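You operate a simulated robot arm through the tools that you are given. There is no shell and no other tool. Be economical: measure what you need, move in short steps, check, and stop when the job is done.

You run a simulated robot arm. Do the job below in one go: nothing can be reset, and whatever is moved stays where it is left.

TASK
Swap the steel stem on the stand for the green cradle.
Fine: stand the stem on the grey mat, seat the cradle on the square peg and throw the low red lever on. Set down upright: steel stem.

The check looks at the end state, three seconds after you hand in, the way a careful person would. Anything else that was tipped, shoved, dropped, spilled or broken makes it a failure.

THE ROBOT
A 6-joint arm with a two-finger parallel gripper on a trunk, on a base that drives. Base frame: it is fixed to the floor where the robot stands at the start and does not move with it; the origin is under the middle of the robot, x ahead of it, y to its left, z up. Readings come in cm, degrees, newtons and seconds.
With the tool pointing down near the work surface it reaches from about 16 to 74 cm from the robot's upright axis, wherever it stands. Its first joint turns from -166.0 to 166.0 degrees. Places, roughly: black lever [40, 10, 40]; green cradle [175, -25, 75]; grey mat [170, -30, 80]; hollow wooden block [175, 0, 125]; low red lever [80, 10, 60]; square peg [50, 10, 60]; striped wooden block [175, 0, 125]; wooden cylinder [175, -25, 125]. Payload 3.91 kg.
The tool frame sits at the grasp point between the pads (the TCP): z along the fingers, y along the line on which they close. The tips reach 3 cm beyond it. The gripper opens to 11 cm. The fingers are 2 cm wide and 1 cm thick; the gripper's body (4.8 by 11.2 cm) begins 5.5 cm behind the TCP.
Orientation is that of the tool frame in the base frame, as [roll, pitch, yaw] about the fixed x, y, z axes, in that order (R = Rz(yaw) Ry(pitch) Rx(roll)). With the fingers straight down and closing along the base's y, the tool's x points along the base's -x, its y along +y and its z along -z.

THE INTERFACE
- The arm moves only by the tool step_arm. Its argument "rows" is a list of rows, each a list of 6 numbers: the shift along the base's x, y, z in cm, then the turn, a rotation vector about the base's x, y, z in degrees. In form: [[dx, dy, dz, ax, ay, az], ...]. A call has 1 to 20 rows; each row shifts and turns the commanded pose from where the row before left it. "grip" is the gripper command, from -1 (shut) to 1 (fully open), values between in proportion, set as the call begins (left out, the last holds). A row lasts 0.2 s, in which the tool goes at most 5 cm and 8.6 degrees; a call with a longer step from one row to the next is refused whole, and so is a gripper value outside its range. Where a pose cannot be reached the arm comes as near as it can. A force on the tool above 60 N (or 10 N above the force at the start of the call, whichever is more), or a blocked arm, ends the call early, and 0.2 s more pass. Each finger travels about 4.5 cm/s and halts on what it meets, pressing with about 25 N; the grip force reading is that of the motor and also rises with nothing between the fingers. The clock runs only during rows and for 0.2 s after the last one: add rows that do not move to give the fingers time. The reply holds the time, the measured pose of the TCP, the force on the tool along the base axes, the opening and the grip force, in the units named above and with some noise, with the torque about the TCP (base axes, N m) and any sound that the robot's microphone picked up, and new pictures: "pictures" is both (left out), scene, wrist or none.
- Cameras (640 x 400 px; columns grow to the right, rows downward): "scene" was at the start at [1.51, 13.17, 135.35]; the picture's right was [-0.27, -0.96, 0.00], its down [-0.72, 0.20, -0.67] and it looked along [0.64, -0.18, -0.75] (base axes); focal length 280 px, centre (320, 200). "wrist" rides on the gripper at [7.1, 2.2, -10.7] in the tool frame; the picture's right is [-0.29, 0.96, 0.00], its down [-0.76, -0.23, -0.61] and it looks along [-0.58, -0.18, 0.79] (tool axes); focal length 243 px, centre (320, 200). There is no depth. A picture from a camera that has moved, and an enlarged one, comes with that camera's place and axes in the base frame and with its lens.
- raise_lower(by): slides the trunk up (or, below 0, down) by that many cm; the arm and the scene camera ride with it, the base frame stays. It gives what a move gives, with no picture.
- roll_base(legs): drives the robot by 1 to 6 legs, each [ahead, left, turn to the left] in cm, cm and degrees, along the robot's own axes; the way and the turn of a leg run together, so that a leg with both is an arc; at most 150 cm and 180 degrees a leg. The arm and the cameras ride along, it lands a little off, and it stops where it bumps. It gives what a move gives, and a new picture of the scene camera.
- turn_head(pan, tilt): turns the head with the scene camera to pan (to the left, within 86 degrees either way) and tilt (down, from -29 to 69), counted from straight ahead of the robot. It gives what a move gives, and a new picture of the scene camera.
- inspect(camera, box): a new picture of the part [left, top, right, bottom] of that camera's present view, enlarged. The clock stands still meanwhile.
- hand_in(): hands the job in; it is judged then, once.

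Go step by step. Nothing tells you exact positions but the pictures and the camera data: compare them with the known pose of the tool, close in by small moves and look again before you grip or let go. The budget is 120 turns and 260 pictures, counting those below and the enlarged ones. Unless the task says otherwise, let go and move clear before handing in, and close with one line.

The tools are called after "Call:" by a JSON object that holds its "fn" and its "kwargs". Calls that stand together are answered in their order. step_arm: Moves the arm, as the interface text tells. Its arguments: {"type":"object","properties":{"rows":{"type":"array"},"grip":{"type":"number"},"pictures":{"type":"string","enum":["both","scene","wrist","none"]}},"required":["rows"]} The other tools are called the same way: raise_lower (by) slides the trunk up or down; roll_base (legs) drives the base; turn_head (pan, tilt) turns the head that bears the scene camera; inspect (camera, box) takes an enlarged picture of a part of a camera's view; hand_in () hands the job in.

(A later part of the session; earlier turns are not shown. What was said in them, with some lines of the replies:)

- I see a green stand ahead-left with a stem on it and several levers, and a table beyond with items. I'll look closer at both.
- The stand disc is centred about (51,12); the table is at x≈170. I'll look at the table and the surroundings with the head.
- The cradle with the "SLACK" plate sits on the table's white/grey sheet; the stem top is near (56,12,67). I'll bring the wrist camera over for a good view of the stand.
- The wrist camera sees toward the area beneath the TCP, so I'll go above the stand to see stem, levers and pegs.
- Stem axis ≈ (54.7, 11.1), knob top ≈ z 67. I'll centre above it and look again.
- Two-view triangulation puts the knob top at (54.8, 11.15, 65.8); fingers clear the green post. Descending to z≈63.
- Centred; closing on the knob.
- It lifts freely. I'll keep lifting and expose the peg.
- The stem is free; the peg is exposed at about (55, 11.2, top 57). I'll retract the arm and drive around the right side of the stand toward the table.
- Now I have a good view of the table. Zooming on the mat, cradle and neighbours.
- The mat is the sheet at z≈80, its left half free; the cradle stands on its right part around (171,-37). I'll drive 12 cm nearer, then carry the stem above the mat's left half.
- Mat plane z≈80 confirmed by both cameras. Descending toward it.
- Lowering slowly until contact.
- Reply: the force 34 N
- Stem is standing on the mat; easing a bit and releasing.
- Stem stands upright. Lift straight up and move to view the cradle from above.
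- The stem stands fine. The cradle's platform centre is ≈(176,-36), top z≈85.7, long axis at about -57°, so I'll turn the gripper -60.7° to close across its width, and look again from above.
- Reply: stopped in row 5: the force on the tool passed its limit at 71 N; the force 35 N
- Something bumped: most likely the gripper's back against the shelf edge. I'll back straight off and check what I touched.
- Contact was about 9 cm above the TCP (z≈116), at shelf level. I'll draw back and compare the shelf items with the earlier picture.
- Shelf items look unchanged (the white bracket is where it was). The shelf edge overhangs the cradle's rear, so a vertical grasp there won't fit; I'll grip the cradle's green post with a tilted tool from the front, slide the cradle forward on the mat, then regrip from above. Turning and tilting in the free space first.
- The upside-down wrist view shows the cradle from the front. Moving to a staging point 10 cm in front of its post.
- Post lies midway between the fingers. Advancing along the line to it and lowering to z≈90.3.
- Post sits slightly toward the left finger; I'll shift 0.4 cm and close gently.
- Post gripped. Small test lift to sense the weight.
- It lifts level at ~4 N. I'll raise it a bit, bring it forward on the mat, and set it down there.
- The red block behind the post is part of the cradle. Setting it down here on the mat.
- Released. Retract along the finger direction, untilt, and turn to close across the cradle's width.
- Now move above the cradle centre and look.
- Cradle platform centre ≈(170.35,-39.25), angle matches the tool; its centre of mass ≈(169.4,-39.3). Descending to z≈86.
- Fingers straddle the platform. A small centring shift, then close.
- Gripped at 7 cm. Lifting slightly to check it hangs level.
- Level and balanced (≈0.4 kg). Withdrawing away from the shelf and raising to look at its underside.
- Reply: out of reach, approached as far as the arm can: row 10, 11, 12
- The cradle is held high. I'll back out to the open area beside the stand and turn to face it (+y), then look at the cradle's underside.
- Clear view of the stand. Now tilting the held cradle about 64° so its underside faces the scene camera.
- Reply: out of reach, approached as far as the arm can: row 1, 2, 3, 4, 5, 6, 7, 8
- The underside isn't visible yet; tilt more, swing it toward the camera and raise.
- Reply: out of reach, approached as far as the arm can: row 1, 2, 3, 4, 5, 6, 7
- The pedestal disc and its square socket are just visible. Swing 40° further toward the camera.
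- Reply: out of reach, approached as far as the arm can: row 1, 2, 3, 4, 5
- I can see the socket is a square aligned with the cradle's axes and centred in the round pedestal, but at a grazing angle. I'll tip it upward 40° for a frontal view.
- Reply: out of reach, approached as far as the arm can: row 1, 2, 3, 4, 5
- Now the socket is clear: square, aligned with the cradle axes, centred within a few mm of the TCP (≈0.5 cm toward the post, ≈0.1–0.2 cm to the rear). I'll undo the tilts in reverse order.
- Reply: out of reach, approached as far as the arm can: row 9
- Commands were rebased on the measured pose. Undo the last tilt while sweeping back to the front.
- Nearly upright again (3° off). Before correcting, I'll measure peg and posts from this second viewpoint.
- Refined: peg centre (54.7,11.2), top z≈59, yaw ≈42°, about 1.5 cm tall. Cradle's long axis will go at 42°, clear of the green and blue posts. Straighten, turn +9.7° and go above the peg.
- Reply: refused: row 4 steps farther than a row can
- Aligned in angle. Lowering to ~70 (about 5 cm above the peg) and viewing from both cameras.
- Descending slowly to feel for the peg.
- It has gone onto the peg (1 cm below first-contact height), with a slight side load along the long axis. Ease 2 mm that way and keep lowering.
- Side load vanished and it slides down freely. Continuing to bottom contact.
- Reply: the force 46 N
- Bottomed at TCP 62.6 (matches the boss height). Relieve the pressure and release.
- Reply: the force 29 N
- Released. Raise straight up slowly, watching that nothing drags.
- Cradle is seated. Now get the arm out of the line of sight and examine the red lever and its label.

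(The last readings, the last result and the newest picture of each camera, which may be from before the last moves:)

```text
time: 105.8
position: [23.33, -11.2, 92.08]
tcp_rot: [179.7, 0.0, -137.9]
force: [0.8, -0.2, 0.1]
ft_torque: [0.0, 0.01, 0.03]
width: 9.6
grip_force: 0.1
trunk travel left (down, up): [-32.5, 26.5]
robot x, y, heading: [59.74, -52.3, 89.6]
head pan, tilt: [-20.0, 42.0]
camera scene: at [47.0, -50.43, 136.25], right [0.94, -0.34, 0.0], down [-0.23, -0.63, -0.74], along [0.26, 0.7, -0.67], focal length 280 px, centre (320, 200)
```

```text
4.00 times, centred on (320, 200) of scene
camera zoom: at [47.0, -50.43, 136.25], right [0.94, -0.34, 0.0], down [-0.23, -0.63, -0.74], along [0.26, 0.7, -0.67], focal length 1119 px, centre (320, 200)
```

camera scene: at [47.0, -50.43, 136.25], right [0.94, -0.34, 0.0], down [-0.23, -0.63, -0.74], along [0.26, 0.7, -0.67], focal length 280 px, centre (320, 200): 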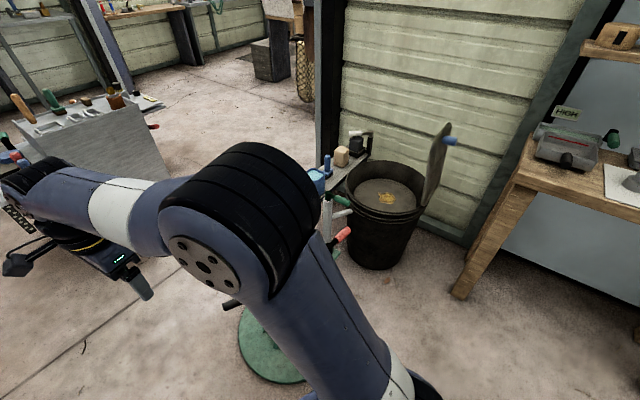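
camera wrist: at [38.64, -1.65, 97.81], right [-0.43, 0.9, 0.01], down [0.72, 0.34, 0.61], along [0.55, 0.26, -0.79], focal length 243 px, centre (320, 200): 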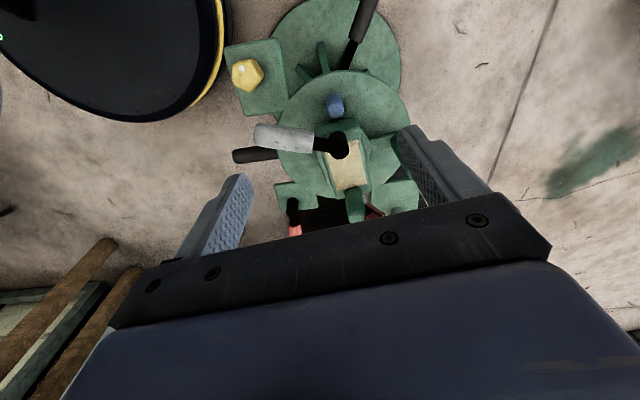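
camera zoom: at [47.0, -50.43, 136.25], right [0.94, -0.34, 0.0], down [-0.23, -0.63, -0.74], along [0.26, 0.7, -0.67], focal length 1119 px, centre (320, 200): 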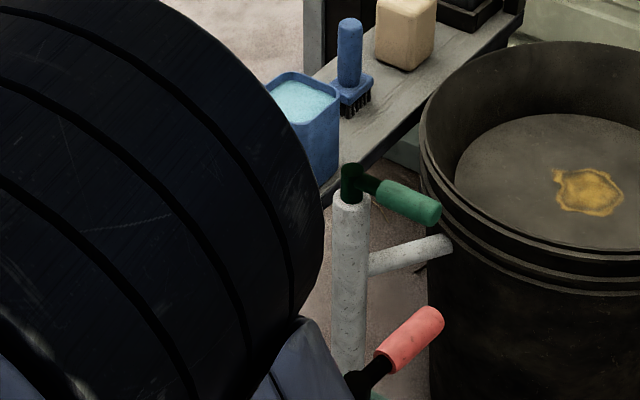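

The upper arm blocks the view; sweep the gripper to the robot's right side.

Call:
{"fn": "step_arm", "kwargs": {"rows": [[4.6, 0, 0.3, 0, 0, 0], [4.6, 0, 0.3, 0, 0, 0], [4.6, 0, 0.3, 0, 0, 0], [4.6, 0, 0.3, 0, 0, 0], [4.6, 0, 0.3, 0, 0, 0], [4.6, 0, 0.3, 0, 0, 0], [4.6, 0, 0.3, 0, 0, 0], [4.6, 0, 0.3, 0, 0, 0], [4.6, 0, 0, 0, 0, 0], [4.6, 0, 0, 0, 0, 0], [4.6, 0, 0, 0, 0, 0], [4.6, 0, 0, 0, 0, 0], [4.6, 0, 0, 0, 0, 0], [4.6, -1, 0, 0, 0, 0], [4.6, -1, 0, 0, 0, 0]], "pictures": "scene"}}

Call:
{"fn": "inspect", "kwargs": {"camera": "scene", "box": [220, 190, 380, 290]}}

```text
time: 109.0
position: [92.38, -13.32, 94.58]
tcp_rot: [179.8, 0.0, -137.9]
force: [0.5, -0.6, -0.1]
ft_torque: [0.03, -0.05, -0.01]
width: 9.63
grip_force: 0.0
trunk travel left (down, up): [-32.5, 26.5]
robot x, y, heading: [59.78, -52.09, 89.9]
head pan, tilt: [-20.0, 42.0]
camera scene: at [46.98, -50.43, 136.24], right [0.94, -0.35, 0.0], down [-0.23, -0.63, -0.74], along [0.26, 0.7, -0.67], focal length 280 px, centre (320, 200)
```

scene: 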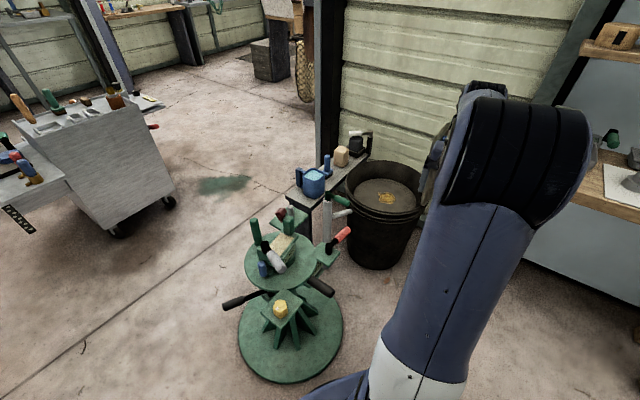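

```text
4.00 times, centred on (300, 240) of scene
camera zoom: at [46.98, -50.43, 136.24], right [0.94, -0.35, 0.0], down [-0.23, -0.63, -0.74], along [0.26, 0.7, -0.67], focal length 1119 px, centre (400, 40)
```

zoom: 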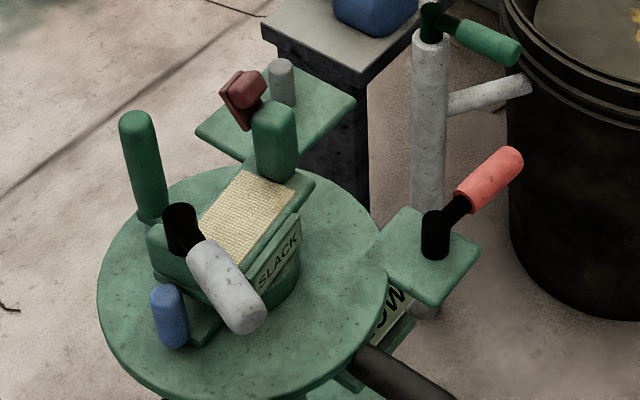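

Call:
{"fn": "inspect", "kwargs": {"camera": "scene", "box": [305, 218, 369, 258]}}

Call:
{"fn": "turn_head", "kwargs": {"pan": -25, "tilt": 55}}

Call:
{"fn": "inspect", "kwargs": {"camera": "scene", "box": [290, 130, 402, 200]}}

```text
10.00 times, centred on (337, 238) of scene
camera zoom: at [46.98, -50.43, 136.24], right [0.94, -0.35, 0.0], down [-0.23, -0.63, -0.74], along [0.26, 0.7, -0.67], focal length 2798 px, centre (150, -180)
```

zoom: 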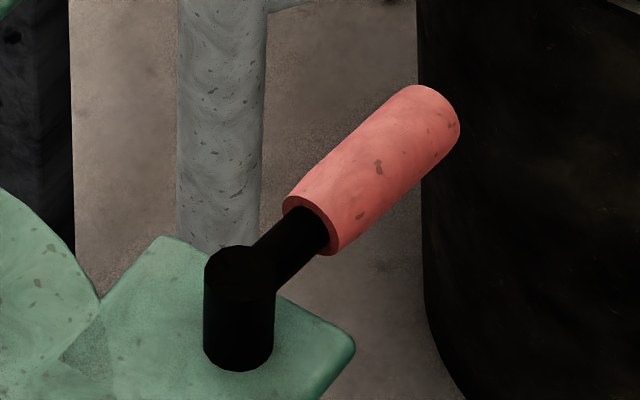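

```text
time: 109.8
position: [92.27, -13.28, 94.58]
tcp_rot: [179.8, 0.0, -138.0]
force: [-0.2, -0.5, 0.7]
ft_torque: [-0.04, 0.02, -0.02]
width: 9.63
grip_force: 0.1
trunk travel left (down, up): [-32.5, 26.5]
robot x, y, heading: [59.63, -52.08, 89.7]
head pan, tilt: [-25.0, 55.0]
camera scene: at [47.2, -51.75, 134.48], right [0.9, -0.43, 0.0], down [-0.35, -0.74, -0.57], along [0.24, 0.52, -0.82], focal length 280 px, centre (320, 200)
```

scene: 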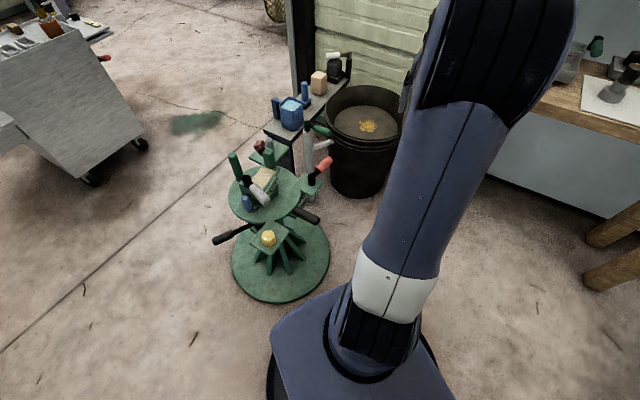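

```text
5.71 times, centred on (346, 165) of scene
camera zoom: at [47.2, -51.75, 134.48], right [0.9, -0.43, 0.0], down [-0.35, -0.74, -0.57], along [0.24, 0.52, -0.82], focal length 1599 px, centre (171, 400)
```

zoom: 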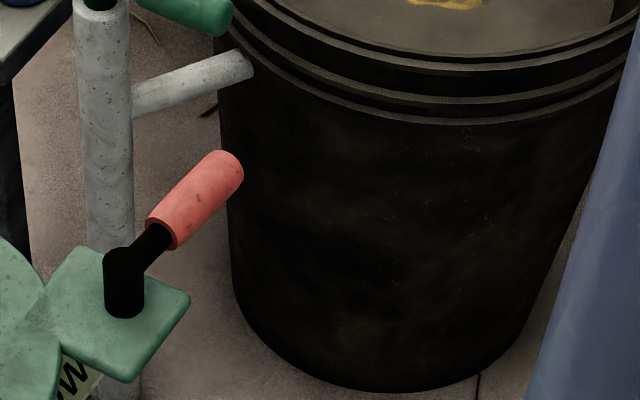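

The red lever is a vertical pivot at ≈(71.4,7.4) with a horizontal handle (z≈58) pointing to ≈(81.7,13), so it swings about a vertical axis. I'll bring the wrist camera over for a close look at it and its label.

Call:
{"fn": "step_arm", "kwargs": {"rows": [[-3.3, 1.7, -1.5, 0, 0, 8.3], [-3.3, 1.7, -1.5, 0, 0, 8.3], [-3.3, 1.7, -1.5, 0, 0, 8.3], [-3.3, 1.7, -1.5, 0, 0, 8.3], [-3.3, 1.7, -1.5, 0, 0, 8.3], [-3.3, 1.7, -1.5, 0, 0, 8.3], [0, 0, -3, 0, 0, 0], [0, 0, 0, 0, 0, 0]], "pictures": "both"}}

Call:
{"fn": "inspect", "kwargs": {"camera": "wrist", "box": [180, 0, 500, 200]}}

```text
time: 111.6
position: [72.64, -3.06, 82.42]
tcp_rot: [179.7, 0.0, -88.0]
force: [0.0, -0.4, 0.5]
ft_torque: [-0.02, -0.01, -0.02]
width: 9.6
grip_force: 0.1
trunk travel left (down, up): [-32.5, 26.5]
robot x, y, heading: [59.4, -52.34, 89.6]
head pan, tilt: [-25.0, 55.0]
camera scene: at [47.19, -51.75, 134.47], right [0.9, -0.43, 0.0], down [-0.35, -0.74, -0.57], along [0.24, 0.52, -0.82], focal length 280 px, centre (320, 200)
camera wrist: at [70.83, -10.33, 93.31], right [-0.97, 0.26, 0.0], down [0.21, 0.77, 0.61], along [0.15, 0.59, -0.79], focal length 243 px, centre (320, 200)
```

scene: 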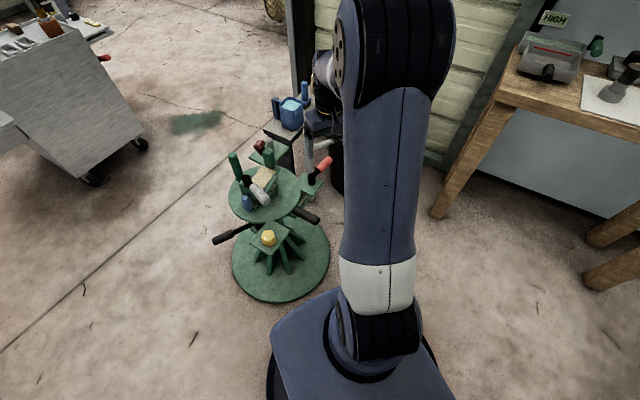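
wrist: 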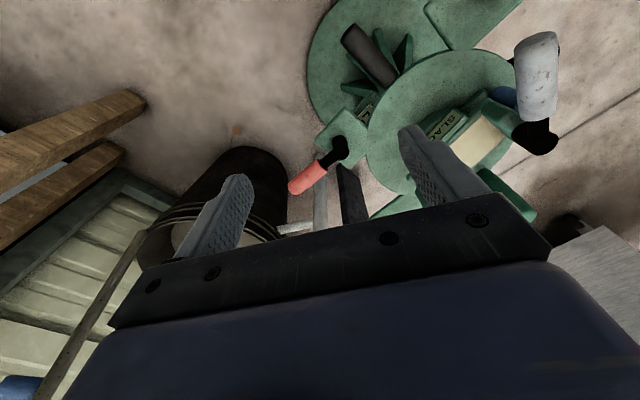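

```text
2.00 times, centred on (340, 100) of wrist
camera zoom: at [70.83, -10.33, 93.31], right [-0.97, 0.26, 0.0], down [0.21, 0.77, 0.61], along [0.15, 0.59, -0.79], focal length 485 px, centre (280, 400)
```

zoom: 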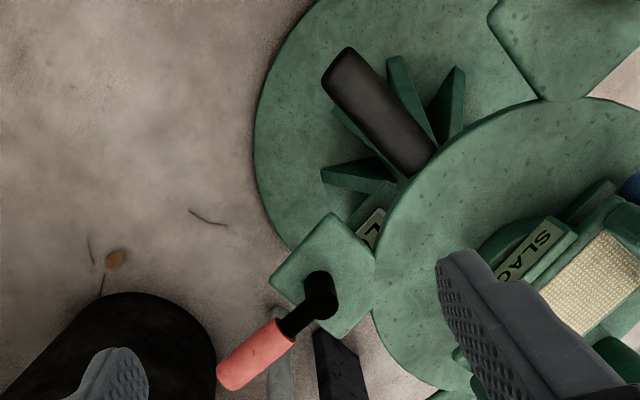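

Handle runs from the pivot (71.4,6.6) at ≈30°, 45° off the stand's radial, so the other position is likely about 90° clockwise. I'll close the fingers and come down on its far (+y) side, then push gently and feel.

Call:
{"fn": "step_arm", "kwargs": {"rows": [[0.5, 4.5, -1, 0, 0, 0], [1, 4.5, -1, 0, 0, 0], [1, 4.5, -1, 0, 0, 0], [1.4, 4.3, -1, 0, 0, 0], [0, 0, -4, 0, 0, 0], [0, 0, -4, 0, 0, 0], [0, 0, 0, 0, 0, 0]], "grip": -1, "pictures": "both"}}

Call:
{"fn": "inspect", "kwargs": {"camera": "wrist", "box": [180, 0, 500, 200]}}

Call:
{"fn": "inspect", "kwargs": {"camera": "scene", "box": [260, 120, 372, 190]}}

```text
time: 113.2
position: [76.35, 14.66, 70.2]
tcp_rot: [179.7, -0.1, -88.2]
force: [-0.2, -0.6, 0.8]
ft_torque: [0.02, 0.0, 0.01]
width: 0.01
grip_force: 25.3
trunk travel left (down, up): [-32.5, 26.5]
robot x, y, heading: [59.56, -52.08, 89.9]
head pan, tilt: [-25.0, 55.0]
camera scene: at [47.2, -51.74, 134.47], right [0.9, -0.43, 0.0], down [-0.35, -0.74, -0.57], along [0.24, 0.52, -0.82], focal length 280 px, centre (320, 200)
camera wrist: at [74.57, 7.57, 81.15], right [-0.97, 0.26, 0.01], down [0.21, 0.77, 0.61], along [0.15, 0.59, -0.8], focal length 243 px, centre (320, 200)
```

scene: 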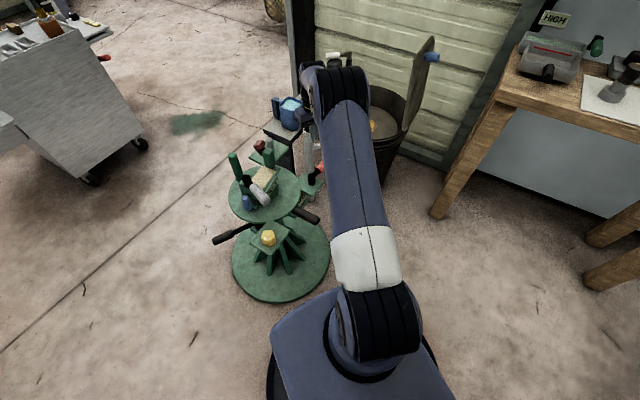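
wrist: 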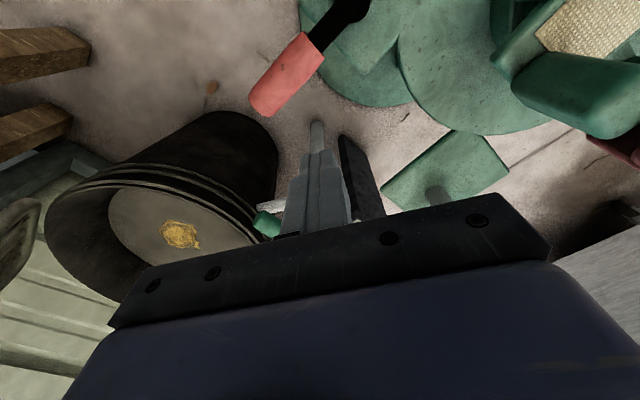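

```text
2.00 times, centred on (340, 100) of wrist
camera zoom: at [74.57, 7.57, 81.15], right [-0.97, 0.26, 0.01], down [0.21, 0.77, 0.61], along [0.15, 0.59, -0.8], focal length 485 px, centre (280, 400)
```

zoom: 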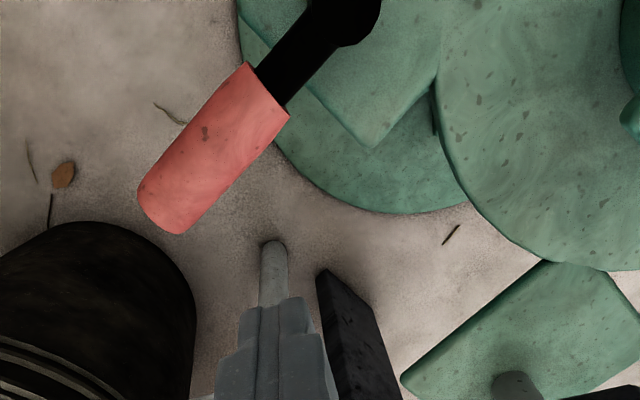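

```text
5.71 times, centred on (316, 155) of scene
camera zoom: at [47.2, -51.74, 134.47], right [0.9, -0.43, 0.0], down [-0.35, -0.74, -0.57], along [0.24, 0.52, -0.82], focal length 1599 px, centre (343, 457)
```

zoom: 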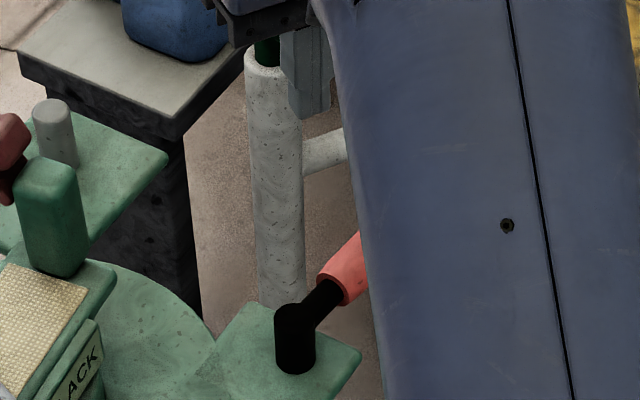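

Geometry confirmed (handle at ≈28°, centreline 4.5 cm from the fingers). Lowering beside it.

Call:
{"fn": "step_arm", "kwargs": {"rows": [[0, 0, -4, 0, 0, 0], [0, 0, -4, 0, 0, 0], [0, 0, -2.5, 0, 0, 0], [0, 0, -1.2, 0, 0, 0], [0, 0, 0, 0, 0, 0]], "pictures": "wrist"}}

Call:
{"fn": "step_arm", "kwargs": {"rows": [[0.4, -0.8, 0, 0, 0, 0], [0.4, -0.8, 0, 0, 0, 0], [0.3, -0.5, 0, 0, 0, 0], [0.3, -0.5, 0, 0, 0, 0]], "pictures": "wrist"}}

```text
time: 114.4
position: [76.56, 14.64, 58.76]
tcp_rot: [179.7, 0.0, -88.0]
force: [-0.1, -0.7, 0.3]
ft_torque: [-0.02, 0.01, -0.01]
width: 0.0
grip_force: 24.9
trunk travel left (down, up): [-32.5, 26.5]
robot x, y, heading: [60.01, -52.1, 90.0]
head pan, tilt: [-25.0, 55.0]
camera wrist: at [74.62, 7.52, 69.52], right [-0.97, 0.26, 0.01], down [0.21, 0.77, 0.61], along [0.15, 0.59, -0.79], focal length 243 px, centre (320, 200)
```

wrist: 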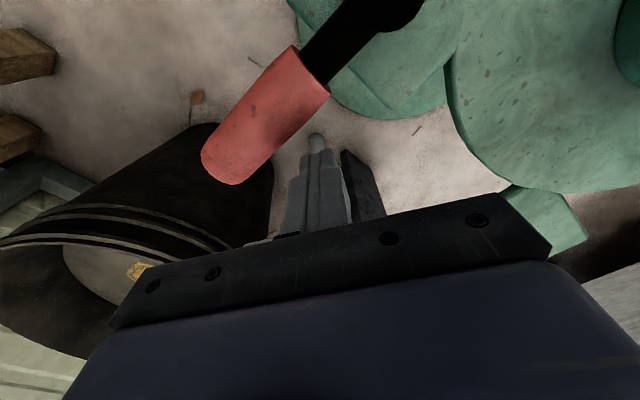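

```text
time: 115.4
position: [77.68, 11.99, 58.78]
tcp_rot: [179.8, 0.0, -88.1]
force: [0.8, 1.9, 0.0]
ft_torque: [0.02, -0.01, 0.04]
width: 0.01
grip_force: 24.7
trunk travel left (down, up): [-32.5, 26.5]
robot x, y, heading: [59.46, -52.76, 89.7]
head pan, tilt: [-25.0, 55.0]
camera wrist: at [75.98, 4.89, 69.55], right [-0.97, 0.26, 0.0], down [0.21, 0.77, 0.61], along [0.15, 0.59, -0.79], focal length 243 px, centre (320, 200)
```

wrist: 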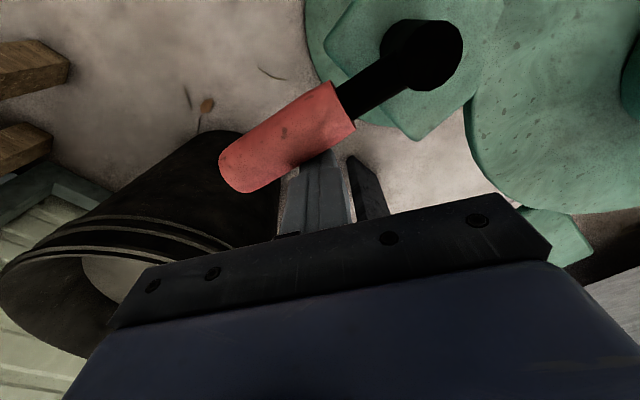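

The lever yields at ~2 N and is turning clockwise. Continue along the arc.

Call:
{"fn": "step_arm", "kwargs": {"rows": [[0.64, -0.93, 0, 0, 0, 0], [0.52, -1.01, 0, 0, 0, 0], [0.36, -1.06, 0, 0, 0, 0], [0.22, -1.11, 0, 0, 0, 0], [0.06, -1.13, 0, 0, 0, 0]], "pictures": "wrist"}}

```text
time: 116.6
position: [79.5, 6.82, 58.8]
tcp_rot: [179.7, 0.0, -88.1]
force: [0.0, 1.9, 1.0]
ft_torque: [-0.03, 0.01, -0.02]
width: 0.0
grip_force: 24.9
trunk travel left (down, up): [-32.5, 26.5]
robot x, y, heading: [59.07, -52.41, 89.8]
head pan, tilt: [-25.0, 55.0]
camera wrist: at [77.83, -0.39, 69.53], right [-0.97, 0.26, 0.0], down [0.21, 0.77, 0.61], along [0.15, 0.59, -0.79], focal length 243 px, centre (320, 200)
```

wrist: 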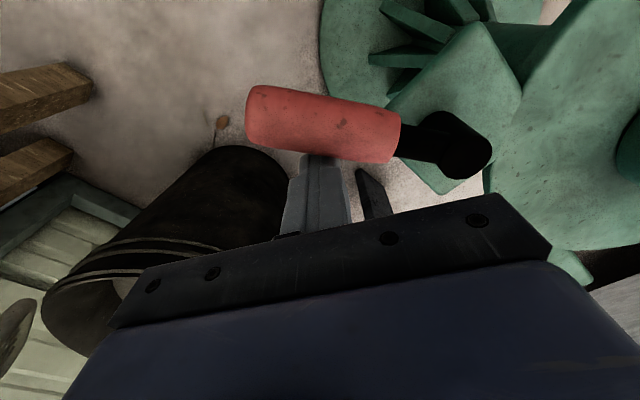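

Swinging freely. Continue until it meets its stop.

Call:
{"fn": "step_arm", "kwargs": {"rows": [[-0.1, -1.13, 0, 0, 0, 0], [-0.25, -1.1, 0, 0, 0, 0], [-0.41, -1.05, 0, 0, 0, 0], [-0.55, -0.99, 0, 0, 0, 0]], "pictures": "wrist"}}

Call:
{"fn": "step_arm", "kwargs": {"rows": [[-0.68, -0.9, 0, 0, 0, 0], [-0.4, -0.4, 0, 0, 0, 0]], "pictures": "wrist"}}

```text
time: 117.1
position: [79.53, 6.48, 59.09]
tcp_rot: [-179.7, 1.8, -87.9]
force: [5.9, 14.9, -9.5]
ft_torque: [0.34, -0.22, -0.1]
width: 0.01
grip_force: 25.3
trunk travel left (down, up): [-32.5, 26.5]
robot x, y, heading: [59.48, -52.41, 89.6]
head pan, tilt: [-25.0, 55.0]
stopped in row 2: the force on the tool passed its limit at 72 N (the readings are from after the stop); the commanded pose is now the measured one
camera wrist: at [77.71, -1.05, 69.57], right [-0.97, 0.26, 0.0], down [0.2, 0.75, 0.63], along [0.16, 0.61, -0.77], focal length 243 px, centre (320, 200)
```

wrist: 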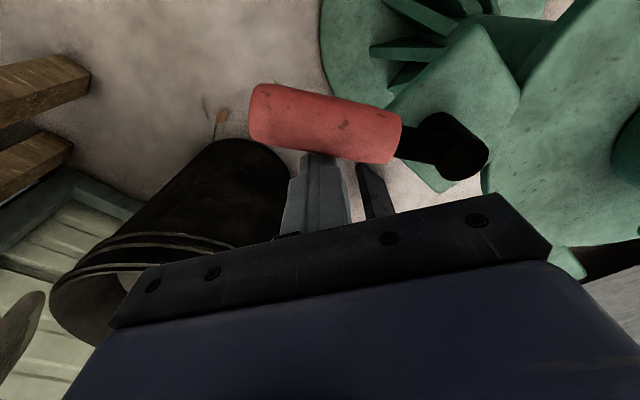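

```text
time: 117.5
position: [79.52, 6.43, 59.42]
tcp_rot: [-179.0, 3.0, -88.2]
force: [5.9, 12.6, -7.8]
ft_torque: [0.33, -0.2, -0.04]
width: 0.0
grip_force: 24.8
trunk travel left (down, up): [-32.5, 26.5]
robot x, y, heading: [59.42, -52.03, 89.7]
head pan, tilt: [-25.0, 55.0]
stopped in row 2: the force on the tool passed its limit at 68 N (the readings are from after the stop); the commanded pose is now the measured one
camera wrist: at [77.56, -1.35, 69.74], right [-0.97, 0.26, 0.0], down [0.2, 0.73, 0.65], along [0.17, 0.63, -0.76], focal length 243 px, centre (320, 200)
```

wrist: 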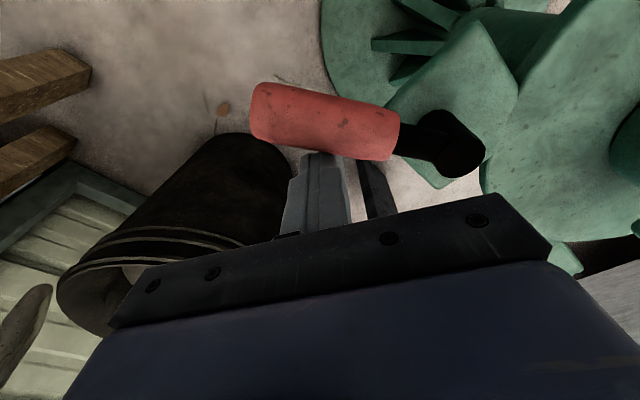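

It met a firm stop. I'll back off and look at the lever's resting position.

Call:
{"fn": "step_arm", "kwargs": {"rows": [[0, 1, 0, 0, 0, 0], [0, 1.5, 0, 0, -3, 0], [0, 1, 0, 1, 0, 0], [0, 0, 4, 0, 0, 0], [0, 0, 4, 0, 0, 0], [0, 0, 4, 0, 0, 0], [0, 0, 4, 0, 0, 0], [0, -4, 4, 0, 0, 0], [0, -4, 0, 0, 0, 0], [0, -4, 0, 0, 0, 0], [0, -2, 0, 0, 0, 0], [0, 0, 0, 0, 0, 0]], "pictures": "both"}}

Call:
{"fn": "inspect", "kwargs": {"camera": "wrist", "box": [180, 0, 500, 200]}}

```text
refused: row 8 steps farther than a row can; nothing moved
```

```text
2.00 times, centred on (340, 100) of wrist
camera zoom: at [77.56, -1.35, 69.74], right [-0.97, 0.26, 0.0], down [0.2, 0.73, 0.65], along [0.17, 0.63, -0.76], focal length 485 px, centre (280, 400)
```

zoom: 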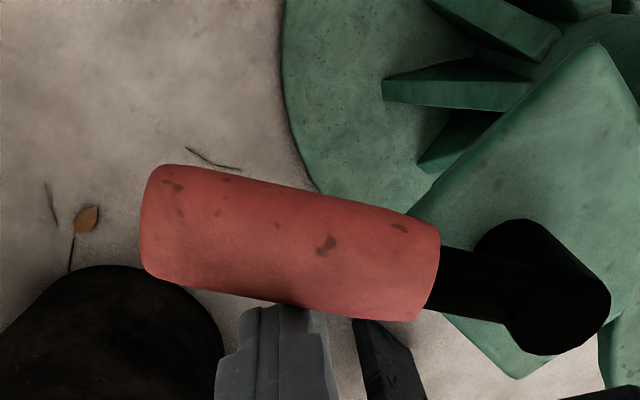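

Call:
{"fn": "step_arm", "kwargs": {"rows": [[0, 1, 0, 0, 0, 0], [0, 1.5, 0, 0, 0, 0], [0, 1, 0, -3, 1, 0], [0, 0, 4, 0, 0, 0], [0, 0, 4, 0, 0, 0], [0, 0, 4, 0, 0, 0], [0, 0, 4, 0, 0, 0], [0, -4, 2, 0, 0, 0], [0, -4, 2, 0, 0, 0], [0, -4, 0, 0, 0, 0], [0, -2, 0, 0, 0, 0], [0, 0, 0, 0, 0, 0]], "pictures": "both"}}

Call:
{"fn": "inspect", "kwargs": {"camera": "wrist", "box": [180, 0, 500, 200]}}

```text
time: 120.1
position: [79.41, -4.44, 79.42]
tcp_rot: [179.8, 0.0, -88.1]
force: [0.1, 0.5, 0.3]
ft_torque: [0.0, 0.01, 0.03]
width: 0.0
grip_force: 25.0
trunk travel left (down, up): [-32.5, 26.5]
robot x, y, heading: [59.53, -52.31, 89.9]
head pan, tilt: [-25.0, 55.0]
camera scene: at [47.24, -51.61, 134.47], right [0.9, -0.43, 0.0], down [-0.35, -0.74, -0.57], along [0.24, 0.52, -0.82], focal length 280 px, centre (320, 200)
camera wrist: at [77.61, -11.58, 90.18], right [-0.97, 0.26, 0.0], down [0.21, 0.77, 0.61], along [0.15, 0.59, -0.8], focal length 243 px, centre (320, 200)
```

scene: 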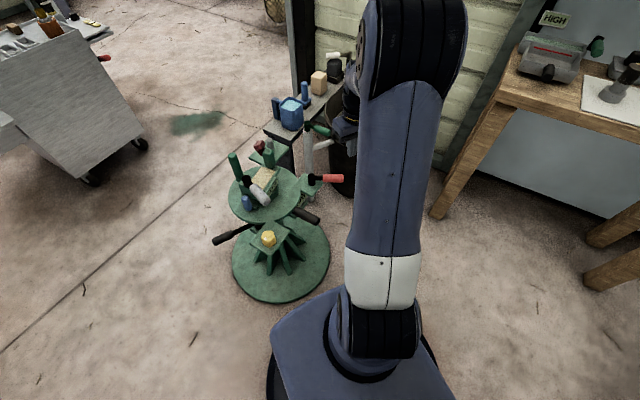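
wrist: 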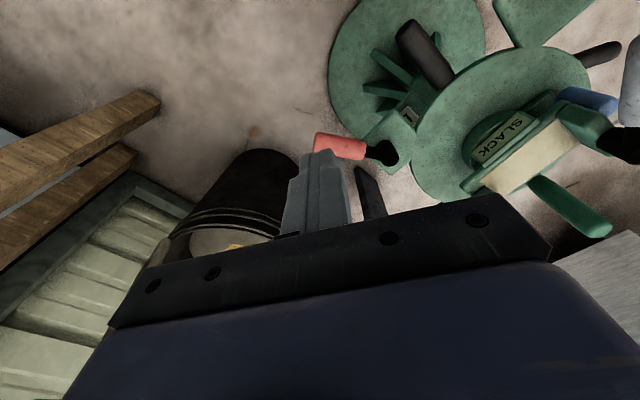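

```text
2.00 times, centred on (340, 100) of wrist
camera zoom: at [77.61, -11.58, 90.18], right [-0.97, 0.26, 0.0], down [0.21, 0.77, 0.61], along [0.15, 0.59, -0.8], focal length 485 px, centre (280, 400)
```

zoom: 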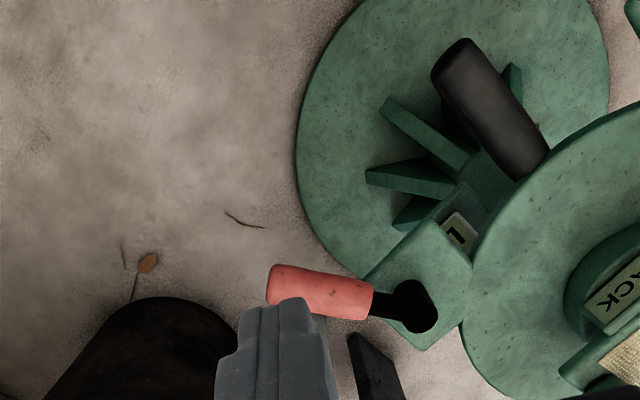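

The lever now rests at about -24° (52° of throw, at its stop), and the stand has not shifted. Final check of cradle, lever and the stem on the mat.

Call:
{"fn": "inspect", "kwargs": {"camera": "scene", "box": [210, 120, 370, 220]}}

Call:
{"fn": "turn_head", "kwargs": {"pan": -60, "tilt": 28}}

```text
4.00 times, centred on (290, 170) of scene
camera zoom: at [47.24, -51.61, 134.47], right [0.9, -0.43, 0.0], down [-0.35, -0.74, -0.57], along [0.24, 0.52, -0.82], focal length 1119 px, centre (440, 320)
```

zoom: 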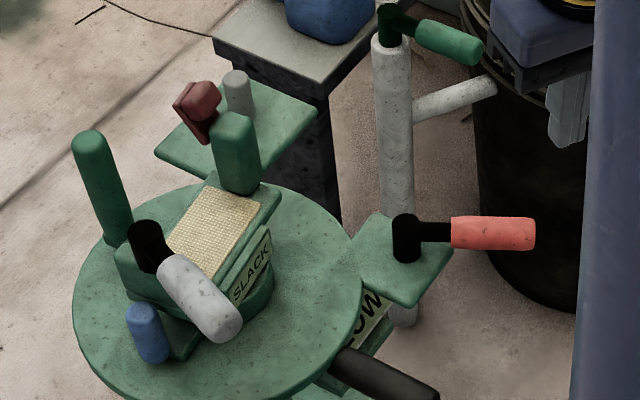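

```text
time: 121.1
position: [79.46, -4.28, 79.28]
tcp_rot: [179.8, -0.1, -88.1]
force: [0.8, 0.1, -0.3]
ft_torque: [0.04, 0.02, -0.02]
width: 0.0
grip_force: 25.1
trunk travel left (down, up): [-32.5, 26.5]
robot x, y, heading: [59.2, -52.22, 89.7]
head pan, tilt: [-60.0, 28.0]
camera scene: at [52.08, -53.59, 138.39], right [0.5, -0.87, 0.0], down [-0.41, -0.23, -0.88], along [0.77, 0.44, -0.47], focal length 280 px, centre (320, 200)
```

scene: 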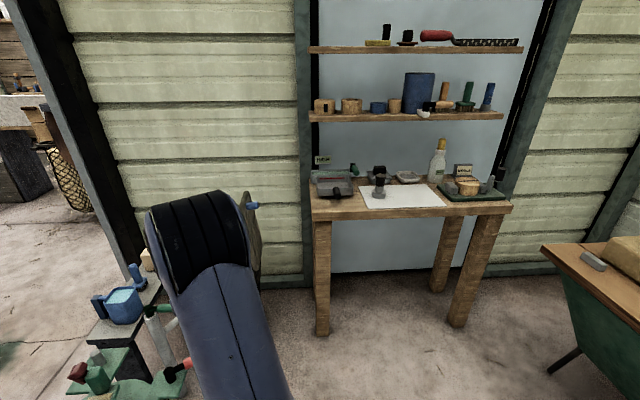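

Call:
{"fn": "inspect", "kwargs": {"camera": "scene", "box": [300, 60, 520, 220]}}

```text
2.50 times, centred on (410, 140) of scene
camera zoom: at [52.08, -53.59, 138.39], right [0.5, -0.87, 0.0], down [-0.41, -0.23, -0.88], along [0.77, 0.44, -0.47], focal length 700 px, centre (95, 350)
```

zoom: 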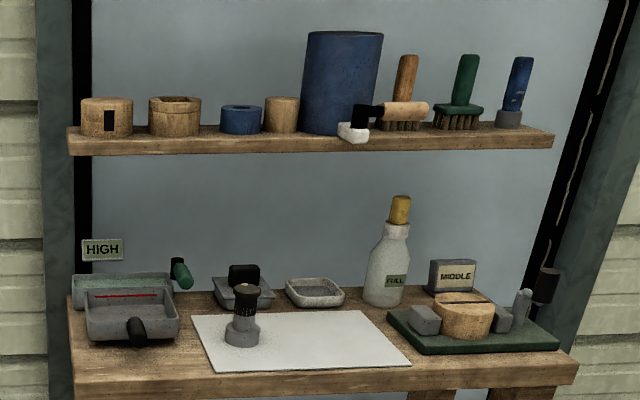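

The stem stands upright on the mat, the cradle sits on the peg, and the red lever is at its far stop. The other items look to be where they were, and the gripper is clear, so I'm handing in.

Call:
{"fn": "hand_in", "kwargs": {}}

```text
The job is handed in.
```

I handed the job in: the steel stem stands upright on the grey mat, the green cradle is seated on the square peg, and the low red lever is thrown about 52° to a firm stop. I took that stop as "on" because nothing I could see marked the positions. The gripper bumped the shelf above the table once on the way, and the pictures afterwards show nothing there moved.
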